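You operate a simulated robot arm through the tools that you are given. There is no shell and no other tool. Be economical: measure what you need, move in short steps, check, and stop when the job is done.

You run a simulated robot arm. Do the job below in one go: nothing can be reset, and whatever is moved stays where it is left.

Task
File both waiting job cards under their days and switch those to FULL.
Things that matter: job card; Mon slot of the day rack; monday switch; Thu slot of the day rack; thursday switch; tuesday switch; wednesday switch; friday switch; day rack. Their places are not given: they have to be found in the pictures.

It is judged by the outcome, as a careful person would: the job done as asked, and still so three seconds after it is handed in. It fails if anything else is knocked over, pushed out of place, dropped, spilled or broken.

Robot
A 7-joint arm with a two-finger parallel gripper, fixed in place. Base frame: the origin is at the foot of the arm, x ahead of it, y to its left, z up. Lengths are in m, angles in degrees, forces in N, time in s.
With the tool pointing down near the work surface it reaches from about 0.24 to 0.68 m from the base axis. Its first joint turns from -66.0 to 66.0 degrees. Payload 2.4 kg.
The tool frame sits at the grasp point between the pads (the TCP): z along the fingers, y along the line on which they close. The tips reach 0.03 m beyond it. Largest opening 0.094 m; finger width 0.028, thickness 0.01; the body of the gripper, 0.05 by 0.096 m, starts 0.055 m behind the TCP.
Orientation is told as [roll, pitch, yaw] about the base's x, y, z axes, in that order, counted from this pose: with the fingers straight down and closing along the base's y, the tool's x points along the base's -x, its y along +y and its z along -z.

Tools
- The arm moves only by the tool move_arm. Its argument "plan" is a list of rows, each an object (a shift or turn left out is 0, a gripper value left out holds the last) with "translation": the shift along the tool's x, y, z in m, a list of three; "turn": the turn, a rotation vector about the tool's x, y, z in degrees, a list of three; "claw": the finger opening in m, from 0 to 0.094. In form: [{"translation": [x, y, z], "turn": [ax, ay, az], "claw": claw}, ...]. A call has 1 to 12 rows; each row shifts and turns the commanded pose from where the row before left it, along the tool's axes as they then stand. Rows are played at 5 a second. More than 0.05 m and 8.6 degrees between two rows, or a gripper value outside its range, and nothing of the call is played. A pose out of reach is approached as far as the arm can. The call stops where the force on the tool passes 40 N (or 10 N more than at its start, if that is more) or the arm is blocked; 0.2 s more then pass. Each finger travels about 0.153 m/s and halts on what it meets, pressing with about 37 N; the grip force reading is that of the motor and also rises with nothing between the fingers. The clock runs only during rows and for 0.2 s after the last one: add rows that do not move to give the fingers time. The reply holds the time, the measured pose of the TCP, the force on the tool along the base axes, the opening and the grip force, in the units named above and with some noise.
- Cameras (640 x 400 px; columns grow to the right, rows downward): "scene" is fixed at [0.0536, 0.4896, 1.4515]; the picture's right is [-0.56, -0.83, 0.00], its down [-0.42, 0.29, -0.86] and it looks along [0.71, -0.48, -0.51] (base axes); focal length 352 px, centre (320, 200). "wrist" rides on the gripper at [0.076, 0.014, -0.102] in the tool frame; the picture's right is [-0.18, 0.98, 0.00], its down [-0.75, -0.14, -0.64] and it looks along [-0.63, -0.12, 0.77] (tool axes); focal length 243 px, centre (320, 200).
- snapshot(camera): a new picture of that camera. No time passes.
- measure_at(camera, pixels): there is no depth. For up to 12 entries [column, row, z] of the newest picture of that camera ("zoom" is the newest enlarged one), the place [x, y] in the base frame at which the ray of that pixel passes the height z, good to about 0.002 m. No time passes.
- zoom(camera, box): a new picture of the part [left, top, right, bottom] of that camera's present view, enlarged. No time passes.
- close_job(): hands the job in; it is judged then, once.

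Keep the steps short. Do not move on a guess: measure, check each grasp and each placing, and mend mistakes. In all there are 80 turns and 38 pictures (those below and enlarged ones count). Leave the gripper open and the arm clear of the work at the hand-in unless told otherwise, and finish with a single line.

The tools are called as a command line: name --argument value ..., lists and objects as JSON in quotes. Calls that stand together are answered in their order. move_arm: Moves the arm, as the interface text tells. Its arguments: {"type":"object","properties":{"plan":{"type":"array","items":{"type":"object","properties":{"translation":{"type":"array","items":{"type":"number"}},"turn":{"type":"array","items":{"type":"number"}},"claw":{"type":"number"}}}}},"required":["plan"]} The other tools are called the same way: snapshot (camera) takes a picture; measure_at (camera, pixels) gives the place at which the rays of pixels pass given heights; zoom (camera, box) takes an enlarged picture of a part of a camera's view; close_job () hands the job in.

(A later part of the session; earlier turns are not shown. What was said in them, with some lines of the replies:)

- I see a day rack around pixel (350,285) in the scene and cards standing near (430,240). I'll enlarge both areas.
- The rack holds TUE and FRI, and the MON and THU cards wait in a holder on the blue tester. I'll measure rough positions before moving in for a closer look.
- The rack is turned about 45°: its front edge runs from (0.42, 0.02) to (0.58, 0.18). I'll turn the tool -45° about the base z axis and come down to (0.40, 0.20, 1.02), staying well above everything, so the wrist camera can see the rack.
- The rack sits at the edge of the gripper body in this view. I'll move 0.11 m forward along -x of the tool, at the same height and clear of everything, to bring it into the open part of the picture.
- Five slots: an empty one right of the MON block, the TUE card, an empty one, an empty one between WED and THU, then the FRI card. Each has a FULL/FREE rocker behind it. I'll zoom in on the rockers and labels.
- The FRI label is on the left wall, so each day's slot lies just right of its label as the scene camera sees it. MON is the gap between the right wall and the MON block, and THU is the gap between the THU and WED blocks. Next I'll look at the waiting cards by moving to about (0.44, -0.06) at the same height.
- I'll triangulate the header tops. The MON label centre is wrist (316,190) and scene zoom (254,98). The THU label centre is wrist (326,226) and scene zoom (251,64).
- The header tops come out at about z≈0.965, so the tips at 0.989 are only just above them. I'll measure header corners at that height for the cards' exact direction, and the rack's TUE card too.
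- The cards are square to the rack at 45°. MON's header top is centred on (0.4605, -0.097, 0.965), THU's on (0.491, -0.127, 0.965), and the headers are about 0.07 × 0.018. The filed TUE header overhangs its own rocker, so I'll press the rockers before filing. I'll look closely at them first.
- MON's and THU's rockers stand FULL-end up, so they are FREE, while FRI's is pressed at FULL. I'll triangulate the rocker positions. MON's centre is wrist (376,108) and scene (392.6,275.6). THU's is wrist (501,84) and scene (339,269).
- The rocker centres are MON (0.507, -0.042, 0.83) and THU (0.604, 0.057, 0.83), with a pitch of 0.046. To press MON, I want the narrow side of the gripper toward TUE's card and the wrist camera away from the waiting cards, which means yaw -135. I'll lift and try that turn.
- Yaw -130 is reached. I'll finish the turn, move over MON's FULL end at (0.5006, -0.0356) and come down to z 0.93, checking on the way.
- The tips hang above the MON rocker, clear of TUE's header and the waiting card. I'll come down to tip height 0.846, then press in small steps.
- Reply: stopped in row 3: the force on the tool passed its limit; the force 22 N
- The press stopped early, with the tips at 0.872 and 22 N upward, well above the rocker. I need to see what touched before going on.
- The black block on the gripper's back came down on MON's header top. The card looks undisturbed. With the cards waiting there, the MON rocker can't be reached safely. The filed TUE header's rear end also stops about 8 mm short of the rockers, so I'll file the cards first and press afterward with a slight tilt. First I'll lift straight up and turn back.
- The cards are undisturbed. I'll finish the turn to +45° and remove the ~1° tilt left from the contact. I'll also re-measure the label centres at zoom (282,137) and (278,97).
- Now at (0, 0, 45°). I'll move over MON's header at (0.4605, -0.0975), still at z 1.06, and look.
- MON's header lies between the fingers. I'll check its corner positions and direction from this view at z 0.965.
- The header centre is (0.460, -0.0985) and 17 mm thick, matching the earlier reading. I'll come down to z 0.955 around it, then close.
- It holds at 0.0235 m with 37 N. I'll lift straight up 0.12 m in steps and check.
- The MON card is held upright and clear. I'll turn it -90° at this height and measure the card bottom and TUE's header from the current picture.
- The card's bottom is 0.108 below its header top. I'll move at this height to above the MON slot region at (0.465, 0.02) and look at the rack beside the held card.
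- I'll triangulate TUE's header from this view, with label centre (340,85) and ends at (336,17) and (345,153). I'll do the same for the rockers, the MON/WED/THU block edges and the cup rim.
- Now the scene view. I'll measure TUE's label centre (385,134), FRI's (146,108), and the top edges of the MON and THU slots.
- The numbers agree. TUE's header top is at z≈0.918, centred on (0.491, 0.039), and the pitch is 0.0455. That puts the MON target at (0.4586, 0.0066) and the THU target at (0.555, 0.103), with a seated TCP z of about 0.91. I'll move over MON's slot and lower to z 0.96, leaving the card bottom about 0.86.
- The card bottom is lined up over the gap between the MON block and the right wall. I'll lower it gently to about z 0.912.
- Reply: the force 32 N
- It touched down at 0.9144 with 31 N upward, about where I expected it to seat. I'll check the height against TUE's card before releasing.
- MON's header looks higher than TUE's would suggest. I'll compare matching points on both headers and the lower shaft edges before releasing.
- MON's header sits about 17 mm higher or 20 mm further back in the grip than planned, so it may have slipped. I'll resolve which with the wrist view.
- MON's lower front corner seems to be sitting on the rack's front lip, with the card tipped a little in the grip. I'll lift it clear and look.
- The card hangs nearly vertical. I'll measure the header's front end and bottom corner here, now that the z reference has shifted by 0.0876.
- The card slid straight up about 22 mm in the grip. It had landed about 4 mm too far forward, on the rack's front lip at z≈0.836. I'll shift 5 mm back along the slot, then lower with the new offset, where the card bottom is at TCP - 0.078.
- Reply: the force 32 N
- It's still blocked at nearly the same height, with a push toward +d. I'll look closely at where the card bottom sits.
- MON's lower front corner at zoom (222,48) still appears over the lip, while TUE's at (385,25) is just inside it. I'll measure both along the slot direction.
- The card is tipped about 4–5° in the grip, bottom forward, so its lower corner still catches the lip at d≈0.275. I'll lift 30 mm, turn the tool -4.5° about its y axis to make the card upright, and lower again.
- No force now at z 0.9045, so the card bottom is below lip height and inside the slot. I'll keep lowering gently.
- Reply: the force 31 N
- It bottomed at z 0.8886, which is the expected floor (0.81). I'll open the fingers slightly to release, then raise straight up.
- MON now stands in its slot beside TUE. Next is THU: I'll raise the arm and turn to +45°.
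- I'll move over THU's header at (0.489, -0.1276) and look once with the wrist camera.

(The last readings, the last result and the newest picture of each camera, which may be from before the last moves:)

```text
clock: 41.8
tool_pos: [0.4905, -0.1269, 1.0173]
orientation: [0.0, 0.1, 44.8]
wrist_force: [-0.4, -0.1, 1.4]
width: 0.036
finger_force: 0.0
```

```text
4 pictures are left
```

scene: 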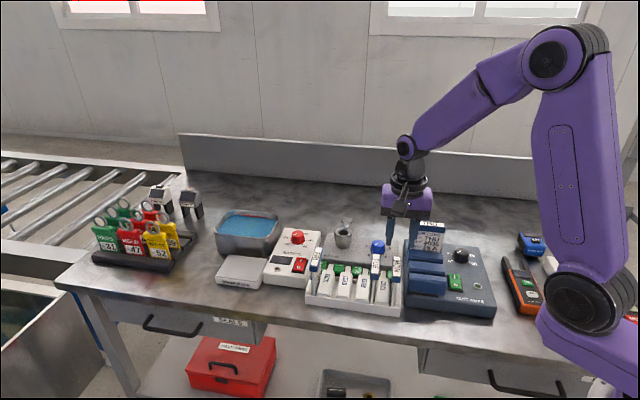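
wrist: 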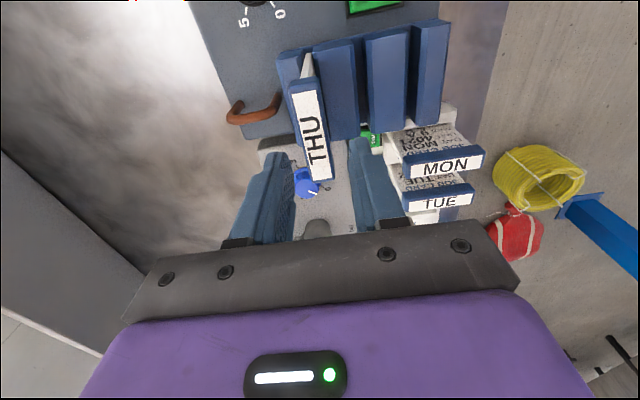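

measure_at --camera "wrist" --pixels '[[291, 90, 0.965], [316, 86, 0.965], [309, 181, 0.965], [332, 178, 0.965], [432, 164, 0.918], [428, 200, 0.918], [405, 172, 0.918], [482, 155, 0.918], [403, 205, 0.918], [471, 190, 0.918]]'

```text
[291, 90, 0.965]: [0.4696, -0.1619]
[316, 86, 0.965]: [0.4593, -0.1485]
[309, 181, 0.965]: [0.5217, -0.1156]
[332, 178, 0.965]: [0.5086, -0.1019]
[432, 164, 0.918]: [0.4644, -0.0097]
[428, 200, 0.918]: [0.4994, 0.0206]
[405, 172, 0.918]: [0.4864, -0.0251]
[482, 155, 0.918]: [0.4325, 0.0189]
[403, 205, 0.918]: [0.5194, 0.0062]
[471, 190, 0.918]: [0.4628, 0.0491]
```

THU's header is centred between the fingers, and filed MON lines up with TUE. I'll shift 1.5 mm each way, lower to z≈0.9555, close and lift.

move_arm --plan '[{"translation": [0.0015, -0.0015, 0.02]}, {"translation": [0, 0, 0.022]}, {"translation": [0, 0, 0.0198]}, {}, {"claw": 0.01}, {}, {}, {}]'

move_arm --plan '[{"translation": [0, 0, -0.015]}, {"translation": [0, 0, -0.02]}, {"translation": [0, 0, -0.03]}, {"translation": [0, 0, -0.03]}, {"translation": [0, 0, -0.03]}, {"translation": [0, 0, -0.03]}, {}]'

```text
clock: 43.6
tool_pos: [0.4897, -0.1299, 0.9568]
orientation: [0.0, 0.2, 44.8]
wrist_force: [0.0, 0.4, 0.0]
width: 0.0236
finger_force: 36.9
```

```text
clock: 45.2
tool_pos: [0.4892, -0.1289, 1.1113]
orientation: [0.1, 0.1, 44.8]
wrist_force: [-0.6, -0.5, -1.5]
width: 0.0235
finger_force: 37.2
```

THU is held at 0.0235 m. I'll turn it to -45°, then carry it at z 1.11 to above its slot at (0.556, 0.102).

move_arm --plan '[{"turn": [0, 0, 8.2]}, {"turn": [0, 0, 8.2]}, {"turn": [0, 0, 8.2]}, {"turn": [0, 0, 8.2]}, {"turn": [0, 0, 8.2]}, {"turn": [0, 0, 8.2]}, {"turn": [0, 0, 8.2]}, {"turn": [0, 0, 8.2]}, {"turn": [0, 0, 8.2]}, {"turn": [0, 0, 8.2]}, {"turn": [0, 0, 7.8]}, {}]'

move_arm --plan '[{"translation": [0.0232, 0.0421, 0]}, {"translation": [0.0232, 0.0421, 0]}, {"translation": [0.0232, 0.0421, 0]}, {"translation": [0.0232, 0.0421, 0]}, {"translation": [0.0233, 0.0423, 0]}, {}, {}]'

```text
clock: 47.8
tool_pos: [0.4905, -0.1298, 1.1125]
orientation: [-0.1, 0.0, -45.1]
wrist_force: [0.3, -0.6, -0.7]
width: 0.0236
finger_force: 36.5
```

```text
clock: 49.4
tool_pos: [0.555, 0.1007, 1.1103]
orientation: [-0.1, 0.1, -44.8]
wrist_force: [0.2, 0.8, 0.2]
width: 0.0232
finger_force: 37.7
```

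I'll correct 1.5 mm along the row, lower to z 0.955 with the card bottom at about 0.855, and check the alignment.

move_arm --plan '[{"translation": [0, 0.0015, 0]}, {"translation": [0, 0, 0.04]}, {"translation": [0, 0, 0.04]}, {"translation": [0, 0, 0.04]}, {"translation": [0, 0, 0.035]}, {}, {}]'

zoom --camera "scene" --box '[295, 225, 405, 325]'

```text
clock: 51.0
tool_pos: [0.5555, 0.1027, 0.9572]
orientation: [-0.1, 0.0, -44.9]
wrist_force: [0.2, 0.2, -0.4]
width: 0.0233
finger_force: 37.5
```

```text
4.00 times, centred on (350, 275) of scene
```

zoom: 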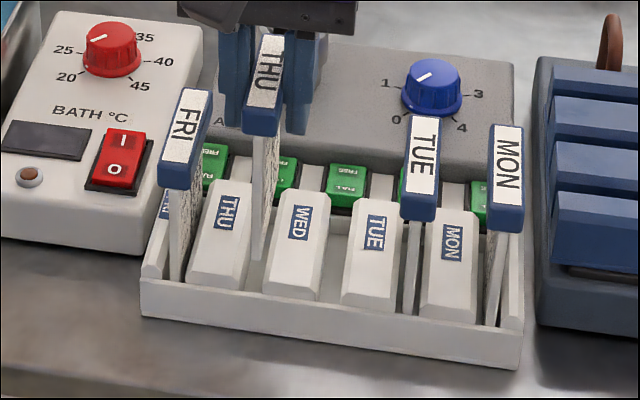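

MON is fully seated, and THU's card lines up over the gap between the THU and WED blocks. I'll lower it past the lip, to TCP about 0.926, and check the force.

move_arm --plan '[{"translation": [-0.0012, 0, 0.01]}, {"translation": [0, 0, 0.006]}, {"translation": [0, 0, 0.005]}, {"translation": [0, 0, 0.004]}, {"translation": [0, 0, 0.003]}, {"translation": [0, 0, 0.003]}, {}]'

```text
clock: 52.6
tool_pos: [0.5574, 0.1031, 0.9266]
orientation: [0.0, 0.1, -44.9]
wrist_force: [-0.1, 0.9, -1.0]
width: 0.0233
finger_force: 36.6
```

It's past lip height with no force. I'll lower it to the floor, at TCP about 0.911.

move_arm --plan '[{"translation": [0, 0, 0.005]}, {"translation": [0, 0, 0.004]}, {"translation": [0, 0, 0.003]}, {"translation": [0, 0, 0.003]}, {}, {}]'

```text
clock: 54.0
tool_pos: [0.5577, 0.1016, 0.9102]
orientation: [-0.1, 0.1, -44.9]
wrist_force: [0.1, -0.1, -0.6]
width: 0.0235
finger_force: 36.8
```

It's at floor level with no strain. I'll release it and rise.

move_arm --plan '[{"claw": 0.036}, {}, {}, {"translation": [0, 0, -0.01]}, {"translation": [0, 0, -0.03]}, {"translation": [0, 0, -0.04]}, {"translation": [0, 0, -0.04]}, {}, {"claw": 0}, {}, {}]'

```text
clock: 56.4
tool_pos: [0.5599, 0.0998, 1.0316]
orientation: [0.0, 0.1, -44.8]
wrist_force: [0.2, -0.1, 0.1]
width: 0.0002
finger_force: 32.7
```

Both cards are filed. Next are the rockers. I'll lean the gripper body 10° backward, away from the card headers, and move the closed tips over THU's FULL end: tip at d≈0.372 along the slot direction, 14 mm before the rocker centre. I'll stop at TCP z≈0.905 first.

move_arm --plan '[{"turn": [0, 8, 0]}, {"turn": [0, 2, 0]}, {"translation": [-0.0256, 0, -0.0045]}, {"translation": [-0.0256, 0, -0.0045]}, {}, {"translation": [-0.0055, 0, 0.0312]}, {"translation": [-0.0055, 0, 0.0312]}, {"translation": [-0.0055, 0, 0.0312]}, {"translation": [-0.0055, 0, 0.0312]}, {}, {}]'

```text
clock: 58.3
tool_pos: [0.5993, 0.066, 0.944]
orientation: [1.0, 9.3, -44.7]
wrist_force: [0.8, -1.5, 10.5]
width: 0.0
finger_force: 32.6
stopped in row 9: the force on the tool passed its limit (the readings are from after the stop); the commanded pose is now the measured one
```

The tip edge came down on the rear end of THU's header at z≈0.914. The header reaches a little further back than I estimated. I'll back off, lean to 14°, and come in along the slanted finger axis so the fingers pass behind the header.

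move_arm --plan '[{"translation": [0, 0, -0.03]}, {"turn": [1.0, 4.7, 0]}, {"translation": [-0.0198, -0.0035, -0.0049]}, {}, {}]'

zoom --camera "scene" --box '[290, 225, 410, 325]'

```text
clock: 59.5
tool_pos: [0.6132, 0.0451, 0.9713]
orientation: [-0.1, 14.1, -44.9]
wrist_force: [0.0, 0.5, -0.3]
width: 0.0
finger_force: 33.4
```

```text
4.00 times, centred on (350, 275) of scene
```

zoom: 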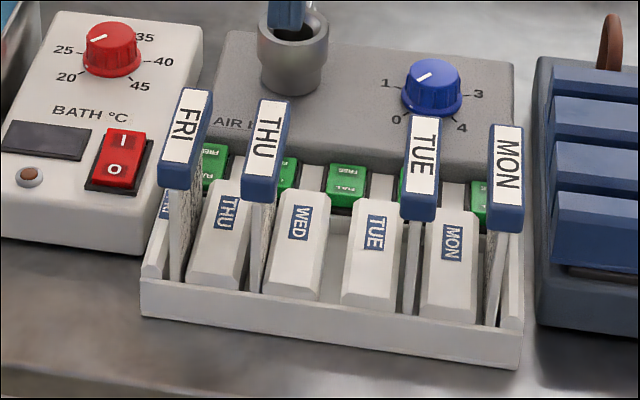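

All four cards are upright and seated. I'll measure the headers' rear ends, and the visible MON, WED and THU rocker edges from this picture.

measure_at --camera "zoom" --pixels '[[274, 97, 0.918], [508, 125, 0.918], [423, 117, 0.918], [347, 186, 0.83], [345, 205, 0.83], [350, 165, 0.83], [290, 160, 0.83], [284, 200, 0.83], [476, 205, 0.83], [295, 45, 0.9], [431, 75, 0.87]]'

```text
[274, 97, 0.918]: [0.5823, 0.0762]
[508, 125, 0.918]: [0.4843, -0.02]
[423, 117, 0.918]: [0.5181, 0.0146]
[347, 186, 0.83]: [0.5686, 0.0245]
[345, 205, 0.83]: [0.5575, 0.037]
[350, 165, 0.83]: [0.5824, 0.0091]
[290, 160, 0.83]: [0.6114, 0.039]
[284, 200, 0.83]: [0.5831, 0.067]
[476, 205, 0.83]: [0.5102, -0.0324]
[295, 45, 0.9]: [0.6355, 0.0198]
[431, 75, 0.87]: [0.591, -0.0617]
```

The rockers span d 0.368–0.405, the header rear ends are at 0.358, and the cup's front rim is at about d 0.431, z 0.903. A 10.5° lean clears both. I'll adjust and come down along the finger axis to tip height 0.848.

move_arm --plan '[{"turn": [0, -3.5, 0]}, {"translation": [0.0067, 0.001, 0.0012]}, {}, {"translation": [0, 0, 0.025]}, {"translation": [0, 0, 0.025]}, {"translation": [0, 0, 0.025]}, {"translation": [0, 0, 0.02]}, {}, {}]'

```text
clock: 61.5
tool_pos: [0.5964, 0.0626, 0.8804]
orientation: [0.0, 10.5, -44.9]
wrist_force: [0.7, -1.2, 0.3]
width: 0.0
finger_force: 32.6
```

It's free of contact at tip z 0.851. I'll press straight down in 3 mm steps.

move_arm --plan '[{"translation": [-0.0005, 0, 0.003]}, {"translation": [-0.0005, 0, 0.003]}, {"translation": [-0.0005, 0, 0.003]}, {"translation": [-0.0005, 0, 0.003]}, {}, {}]'

```text
clock: 62.9
tool_pos: [0.598, 0.0634, 0.867]
orientation: [0.1, 10.6, -44.9]
wrist_force: [6.3, -4.4, 11.0]
width: 0.0
finger_force: 33.2
```

There's light contact (11 N up, 8 N backward), consistent with the raised FULL face. I'll press further.

move_arm --plan '[{"translation": [-0.0005, 0, 0.003]}, {"translation": [-0.0005, 0, 0.003]}, {}, {}]'

```text
clock: 63.5
tool_pos: [0.599, 0.0621, 0.8653]
orientation: [0.3, 10.6, -44.8]
wrist_force: [-2.9, -1.1, 6.7]
width: 0.0002
finger_force: 32.9
stopped in row 2: the force on the tool passed its limit (the readings are from after the stop); the commanded pose is now the measured one
```

The press went stiff at tip z≈0.836, and the backward push vanished. Either it flipped or the tip's rear edge now sits on the rocker's middle. I'll feel it again: lift 6 mm, move 3 mm toward the FULL end, and come back down to the first-contact height.

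move_arm --plan '[{"translation": [0.001, 0, -0.006]}, {"translation": [0.003, -0.001, 0.0005]}, {}, {"translation": [-0.0005, 0, 0.003]}, {"translation": [-0.0004, 0, 0.002]}, {}, {}]'

```text
clock: 65.1
tool_pos: [0.5959, 0.0651, 0.8668]
orientation: [0.3, 10.5, -44.8]
wrist_force: [4.3, -3.0, 2.9]
width: 0.0
finger_force: 32.8
```

Here the tip meets almost no upward resistance where the FULL end stood before (2.9 N), which suggests THU flipped. I'll press MON the same way and check both in one picture. First I'll retract along the finger axis and shift to MON's row (u 0.3295).

move_arm --plan '[{"translation": [-0.002, 0, -0.02]}, {"translation": [0.001, 0, -0.04]}, {"translation": [0.001, 0, -0.04]}, {"translation": [0, -0.046, 0]}, {"translation": [0, -0.046, 0]}, {"translation": [0, -0.046, 0]}, {}, {}]'

```text
clock: 66.9
tool_pos: [0.5127, -0.0457, 0.9643]
orientation: [0.2, 10.3, -44.8]
wrist_force: [-0.8, 0.1, -0.6]
width: 0.0
finger_force: 33.0
```

I'm at u 0.330, behind MON's header. I'll come down the finger axis to tip z 0.851.

move_arm --plan '[{"translation": [0.0018, 0, 0]}, {"translation": [0, 0, 0.025]}, {"translation": [0, 0, 0.025]}, {"translation": [0, 0, 0.02]}, {"translation": [0, 0, 0.015]}, {}, {}]'

```text
clock: 68.5
tool_pos: [0.5003, -0.0344, 0.8809]
orientation: [0.4, 10.4, -44.8]
wrist_force: [3.3, -2.9, 1.4]
width: 0.0002
finger_force: 33.0
```

There's a slight touch from the front side, MON's card end. I'll move back 2.5 mm, then press straight down.

move_arm --plan '[{"translation": [-0.0025, 0, -0.0005]}, {}, {"translation": [-0.0005, 0, 0.003]}, {"translation": [-0.0005, 0, 0.003]}, {"translation": [-0.0005, 0, 0.003]}, {"translation": [-0.0005, 0, 0.003]}, {}, {}]'

```text
clock: 70.3
tool_pos: [0.4999, -0.0351, 0.8696]
orientation: [0.2, 10.4, -44.8]
wrist_force: [-0.4, -0.1, -0.6]
width: 0.0
finger_force: 33.6
```

It's free at tip z 0.840. I'll press further in 2 mm steps.

move_arm --plan '[{"translation": [-0.0004, 0, 0.002]}, {"translation": [-0.0004, 0, 0.002]}, {"translation": [-0.0004, 0, 0.002]}, {}]'

```text
clock: 71.1
tool_pos: [0.5026, -0.0352, 0.8643]
orientation: [0.4, 10.4, -44.9]
wrist_force: [-4.5, -0.7, 7.9]
width: 0.0
finger_force: 33.1
stopped in row 4: the force on the tool passed its limit (the readings are from after the stop); the commanded pose is now the measured one
```

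Same pattern as at THU. I'll retract, level the tool and go to a vantage point (u 0.386, d 0.353, z 1.02) from which both rockers can be seen.

move_arm --plan '[{"translation": [-0.001, 0, -0.03]}, {"translation": [0, 0, -0.04]}, {"translation": [0, 0, -0.04]}, {"turn": [0.4, -8, 0]}, {"turn": [0, -2.4, 0]}, {"translation": [0.016, 0.0187, -0.0157]}, {"translation": [0.016, 0.0187, -0.0157]}, {"translation": [0.016, 0.0187, -0.0157]}, {}]'

zoom --camera "wrist" --box '[240, 50, 460, 180]'

```text
clock: 73.1
tool_pos: [0.5223, 0.0235, 1.0191]
orientation: [0.1, -0.1, -44.9]
wrist_force: [0.4, -0.5, -0.4]
width: 0.0
finger_force: 32.5
```

```text
2.91 times, centred on (350, 115) of wrist
```

zoom: 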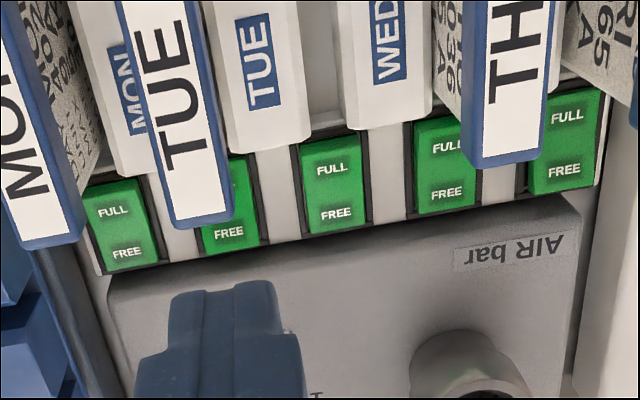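

Judging by the FULL–FREE text spacing, MON (41), WED (45) and THU (46) look alike and FRI (55) differs, so neither rocker has flipped. The tip's 28 mm side was bridging the rocker's pivot. I'll use the narrow side (20 mm) along the rocker: yaw -135 with a backward lean. First I'll turn and move behind MON's header.

move_arm --plan '[{"turn": [0, 0, 8.2]}, {"turn": [0, 0, 8.2]}, {"turn": [0, 0, 8.2]}, {"turn": [0, 0, 8.2]}, {"turn": [0, 0, 8.2]}, {"turn": [0, 0, 8.2]}, {"turn": [0, 0, 8.2]}, {"turn": [0, 0, 8.2]}, {"turn": [0, 0, 8.2]}, {"turn": [0, 0, 8.2]}, {"turn": [0, 0, 8.0]}, {}]'

move_arm --plan '[{"translation": [-0.028, 0.032, 0]}, {"translation": [-0.028, 0.0321, 0]}, {"turn": [8, 0, 0]}, {"turn": [7, 0, 0]}, {}, {}]'

```text
clock: 75.7
tool_pos: [0.522, 0.0235, 1.0194]
orientation: [0.1, -0.1, -135.0]
wrist_force: [-0.4, 0.4, 0.3]
width: 0.0
finger_force: 32.3
```

```text
clock: 77.1
tool_pos: [0.5264, -0.0608, 1.0202]
orientation: [-15.0, 0.0, -134.8]
wrist_force: [1.0, -0.7, 0.3]
width: 0.0
finger_force: 32.9
```

The fingers lean the right way. I'll descend along the axis to tip z≈0.855.

move_arm --plan '[{"translation": [0.001, 0.0018, 0]}, {"translation": [0, 0, 0.04]}, {"translation": [0, 0, 0.04]}, {"translation": [0, 0, 0.035]}, {"translation": [0, 0, 0.025]}, {}, {}]'

```text
clock: 78.7
tool_pos: [0.5044, -0.0369, 0.8846]
orientation: [-14.9, 0.1, -134.8]
wrist_force: [0.1, 0.1, 0.5]
width: 0.0001
finger_force: 32.5
```

No contact so far. I'll move 2 mm toward FULL and press straight down in small steps.

move_arm --plan '[{"translation": [0, -0.002, 0]}, {"translation": [0, 0.0008, 0.0029]}, {"translation": [0, 0.0008, 0.0029]}, {"translation": [0, 0.0008, 0.0029]}, {"translation": [0, 0.0008, 0.0029]}, {}, {}]'

```text
clock: 80.3
tool_pos: [0.5033, -0.0355, 0.873]
orientation: [-14.9, -0.1, -134.8]
wrist_force: [-0.3, 0.2, 0.2]
width: 0.0
finger_force: 32.6
```

move_arm --plan '[{"translation": [0, 0.0005, 0.002]}, {"translation": [0, 0.0005, 0.002]}, {"translation": [0, 0.0005, 0.002]}, {}, {}]'

```text
clock: 81.5
tool_pos: [0.5022, -0.034, 0.8664]
orientation: [-14.9, 0.0, -134.9]
wrist_force: [-2.4, 0.8, 12.1]
width: 0.0001
finger_force: 32.9
```

There's contact: 12 N up. I'll press on.

move_arm --plan '[{"translation": [0, 0.0005, 0.002]}, {"translation": [0, 0.0005, 0.002]}, {}, {}]'

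```text
clock: 82.0
tool_pos: [0.5019, -0.0349, 0.8655]
orientation: [-15.1, 0.0, -134.9]
wrist_force: [-3.1, -1.4, 10.5]
width: 0.0
finger_force: 32.6
stopped in row 2: the force on the tool passed its limit (the readings are from after the stop); the commanded pose is now the measured one
```

The stops all match the tip's front edge catching the sloped rear of the neighbouring blocks at (d≈0.361, z≈0.838), not the rocker. So I'll press 6 mm further back (tip centre d 0.377) with only a 6° lean, so the front edge lands on the raised FULL end itself.

move_arm --plan '[{"translation": [0, 0, -0.03]}, {"translation": [0, 0, -0.03]}, {"turn": [-8, 0, 0]}, {"turn": [-1, 0, 0]}, {"translation": [0, -0.0149, 0.0016]}, {}, {"translation": [0, 0.0025, 0.0239]}, {}, {}]'

```text
clock: 84.0
tool_pos: [0.5031, -0.0359, 0.9001]
orientation: [-6.0, 0.0, -134.8]
wrist_force: [0.1, -0.7, -0.2]
width: 0.0001
finger_force: 32.6
```

I'm at d 0.381 and free. I'll lower to tip z≈0.842.

move_arm --plan '[{"translation": [0, 0.0005, 0.014]}, {"translation": [0, 0.0014, 0.013]}, {"translation": [0, 0.0002, 0.002]}, {}, {}]'

```text
clock: 85.2
tool_pos: [0.5023, -0.0359, 0.8719]
orientation: [-6.0, 0.0, -134.8]
wrist_force: [-1.0, -0.6, 0.4]
width: 0.0
finger_force: 33.3
```

move_arm --plan '[{"translation": [0, 0.0002, 0.002]}, {"translation": [0, 0.0002, 0.002]}, {"translation": [0, 0.0002, 0.002]}, {}]'

```text
clock: 86.2
tool_pos: [0.5033, -0.0357, 0.8642]
orientation: [-6.0, 0.1, -134.8]
wrist_force: [0.0, -0.4, 0.3]
width: 0.0
finger_force: 33.5
```

No force at tip z 0.834, so the earlier stops were indeed the blocks. I'll continue down in 2 mm steps.

move_arm --plan '[{"translation": [0, 0.0002, 0.002]}, {"translation": [0, 0.0002, 0.002]}, {}]'

```text
clock: 87.0
tool_pos: [0.5016, -0.0339, 0.862]
orientation: [-6.0, 0.1, -134.7]
wrist_force: [-2.9, 2.2, 8.4]
width: 0.0001
finger_force: 33.1
```

Contact is 8 N up at tip z 0.832. I'll press further, carefully.

move_arm --plan '[{"translation": [0, 0.0001, 0.0015]}, {"translation": [0, 0.0001, 0.0015]}, {}]'

```text
clock: 87.6
tool_pos: [0.5016, -0.0333, 0.8598]
orientation: [-6.2, 0.0, -134.8]
wrist_force: [-5.3, 0.9, 12.0]
width: 0.0002
finger_force: 33.1
stopped in row 3: the force on the tool passed its limit (the readings are from after the stop); the commanded pose is now the measured one
```

It stopped at tip z 0.830. I'll do a feel test: lift 6 mm and return to the height where contact first showed (z 0.862).

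move_arm --plan '[{"translation": [0, 0, -0.006]}, {"translation": [0, 0.0015, 0]}, {}, {"translation": [0, 0.0002, 0.002]}, {"translation": [0, 0.0002, 0.002]}, {}, {}]'

```text
clock: 89.2
tool_pos: [0.5035, -0.0358, 0.8616]
orientation: [-6.1, 0.0, -134.6]
wrist_force: [-0.7, 0.7, 2.0]
width: 0.0
finger_force: 32.4
```

The resistance is lower now: 2 N at 0.8616, where it was 8 N before. I'll press once more to be sure.

move_arm --plan '[{"translation": [0, 0.0001, 0.0015]}, {"translation": [0, 0.0001, 0.0015]}, {}]'

```text
clock: 89.9
tool_pos: [0.5049, -0.0357, 0.8608]
orientation: [-6.2, 0.0, -134.8]
wrist_force: [-5.0, -0.5, 11.6]
width: 0.0001
finger_force: 32.8
stopped in row 3: the force on the tool passed its limit (the readings are from after the stop); the commanded pose is now the measured one
```

I'll press MON once more, 6.5 mm nearer the FULL end but still clear of the blocks.

move_arm --plan '[{"translation": [0, 0, -0.007]}, {"translation": [0, -0.0065, 0]}, {}, {"translation": [0, 0.0003, 0.003]}, {"translation": [0, 0.0003, 0.003]}, {"translation": [0, 0.0002, 0.002]}, {"translation": [0, 0.0002, 0.002]}, {"translation": [0, 0.0002, 0.002]}, {}]'

```text
clock: 91.6
tool_pos: [0.5014, -0.0314, 0.8599]
orientation: [-5.9, 0.2, -134.8]
wrist_force: [-4.9, 0.1, 13.2]
width: 0.0
finger_force: 32.5
stopped in row 8: the force on the tool passed its limit (the readings are from after the stop); the commanded pose is now the measured one
```

MON's FULL end is now pressed down to z≈0.830. I'll go up, along the row behind the headers to THU (u 0.467), and down to tip z≈0.841.

move_arm --plan '[{"translation": [0, 0, -0.035]}, {"translation": [0, 0, -0.035]}, {"translation": [0.0448, 0, 0]}, {"translation": [0.0448, 0, 0]}, {"translation": [0.0448, 0, 0]}, {}, {"translation": [0, 0.0005, 0.03]}, {"translation": [0, 0.0005, 0.028]}, {}, {}]'

```text
clock: 93.8
tool_pos: [0.5972, 0.0606, 0.8717]
orientation: [-5.9, 0.2, -134.6]
wrist_force: [0.3, -1.0, 0.0]
width: 0.0001
finger_force: 32.8
```

It's free. I'll shift 2 mm toward FULL and press down to about z 0.859.

move_arm --plan '[{"translation": [0.001, -0.002, 0]}, {"translation": [0, 0.0003, 0.003]}, {"translation": [0, 0.0003, 0.003]}, {"translation": [0, 0.0002, 0.002]}, {"translation": [0, 0.0002, 0.002]}, {"translation": [0, 0.0002, 0.002]}, {"translation": [0, 0.0002, 0.002]}, {}]'

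```text
clock: 95.6
tool_pos: [0.5967, 0.0652, 0.8611]
orientation: [-5.8, 0.3, -134.6]
wrist_force: [-11.6, 2.2, 36.2]
width: 0.0003
finger_force: 32.7
```

THU pressed to the same height, with 36 N down onto its FULL end. I'll retract, level, turn back to the earlier vantage point and take the last picture for comparison.

move_arm --plan '[{"translation": [0, 0, -0.04]}, {"translation": [0, 0, -0.04]}, {"translation": [0, 0, -0.04]}, {"turn": [-5.8, 0, 0]}, {"turn": [0, 0, -8.2]}, {"turn": [0, 0, -8.2]}, {"turn": [0, 0, -8.2]}, {"turn": [0, 0, -8.2]}, {"turn": [0, 0, -8.2]}, {"turn": [0, 0, -8.2]}, {"turn": [0, 0, -8.2]}, {"turn": [0, 0, -8.2]}]'

move_arm --plan '[{"turn": [0, 0, -8.2]}, {"turn": [0, 0, -8.2]}, {"turn": [0, 0, -7.6]}, {"translation": [0.0177, -0.041, -0.0195]}, {"translation": [0.0177, -0.041, -0.0195]}, {}, {}]'

zoom --camera "wrist" --box '[240, 50, 460, 180]'

```text
clock: 98.2
tool_pos: [0.6063, 0.0564, 0.9769]
orientation: [0.2, 0.1, -69.1]
wrist_force: [0.4, -0.2, 0.3]
width: 0.0003
finger_force: 33.2
```

```text
clock: 99.8
tool_pos: [0.5199, 0.0209, 1.0154]
orientation: [0.2, 0.2, -45.1]
wrist_force: [-0.4, -0.7, -0.4]
width: 0.0003
finger_force: 32.5
```

```text
2.91 times, centred on (350, 115) of wrist
```

zoom: 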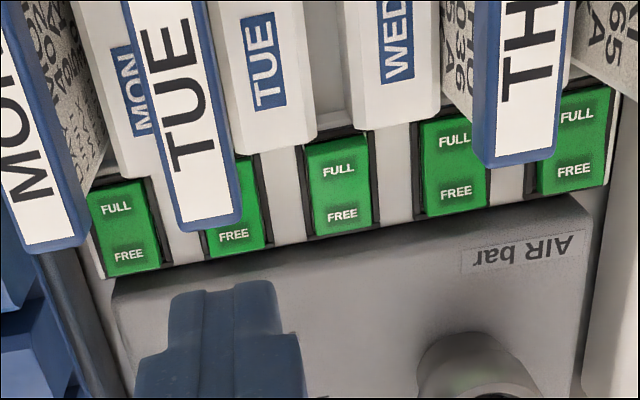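

Compared with the earlier picture, the FULL–FREE spacing grew on MON (41→46) and THU (46→50), while WED stayed at 45. Both have flipped to FULL, and WED is untouched. I'll raise the arm clear and open the gripper.

move_arm --plan '[{"translation": [0, 0, -0.045]}, {"translation": [0, 0, -0.045]}, {"translation": [0.02, 0, -0.04]}, {"claw": 0.09}, {}, {}, {}]'

```text
clock: 101.4
tool_pos: [0.5095, 0.0362, 1.146]
orientation: [0.2, 0.1, -45.1]
wrist_force: [0.1, -0.8, -0.6]
width: 0.09
finger_force: 0.0
5 turns are left
```

close_job

```text
The job is handed in.
```

The MON and THU job cards are filed in their slots, and both day switches appear to be at FULL, judged from how the switch lettering shifted in the last picture.
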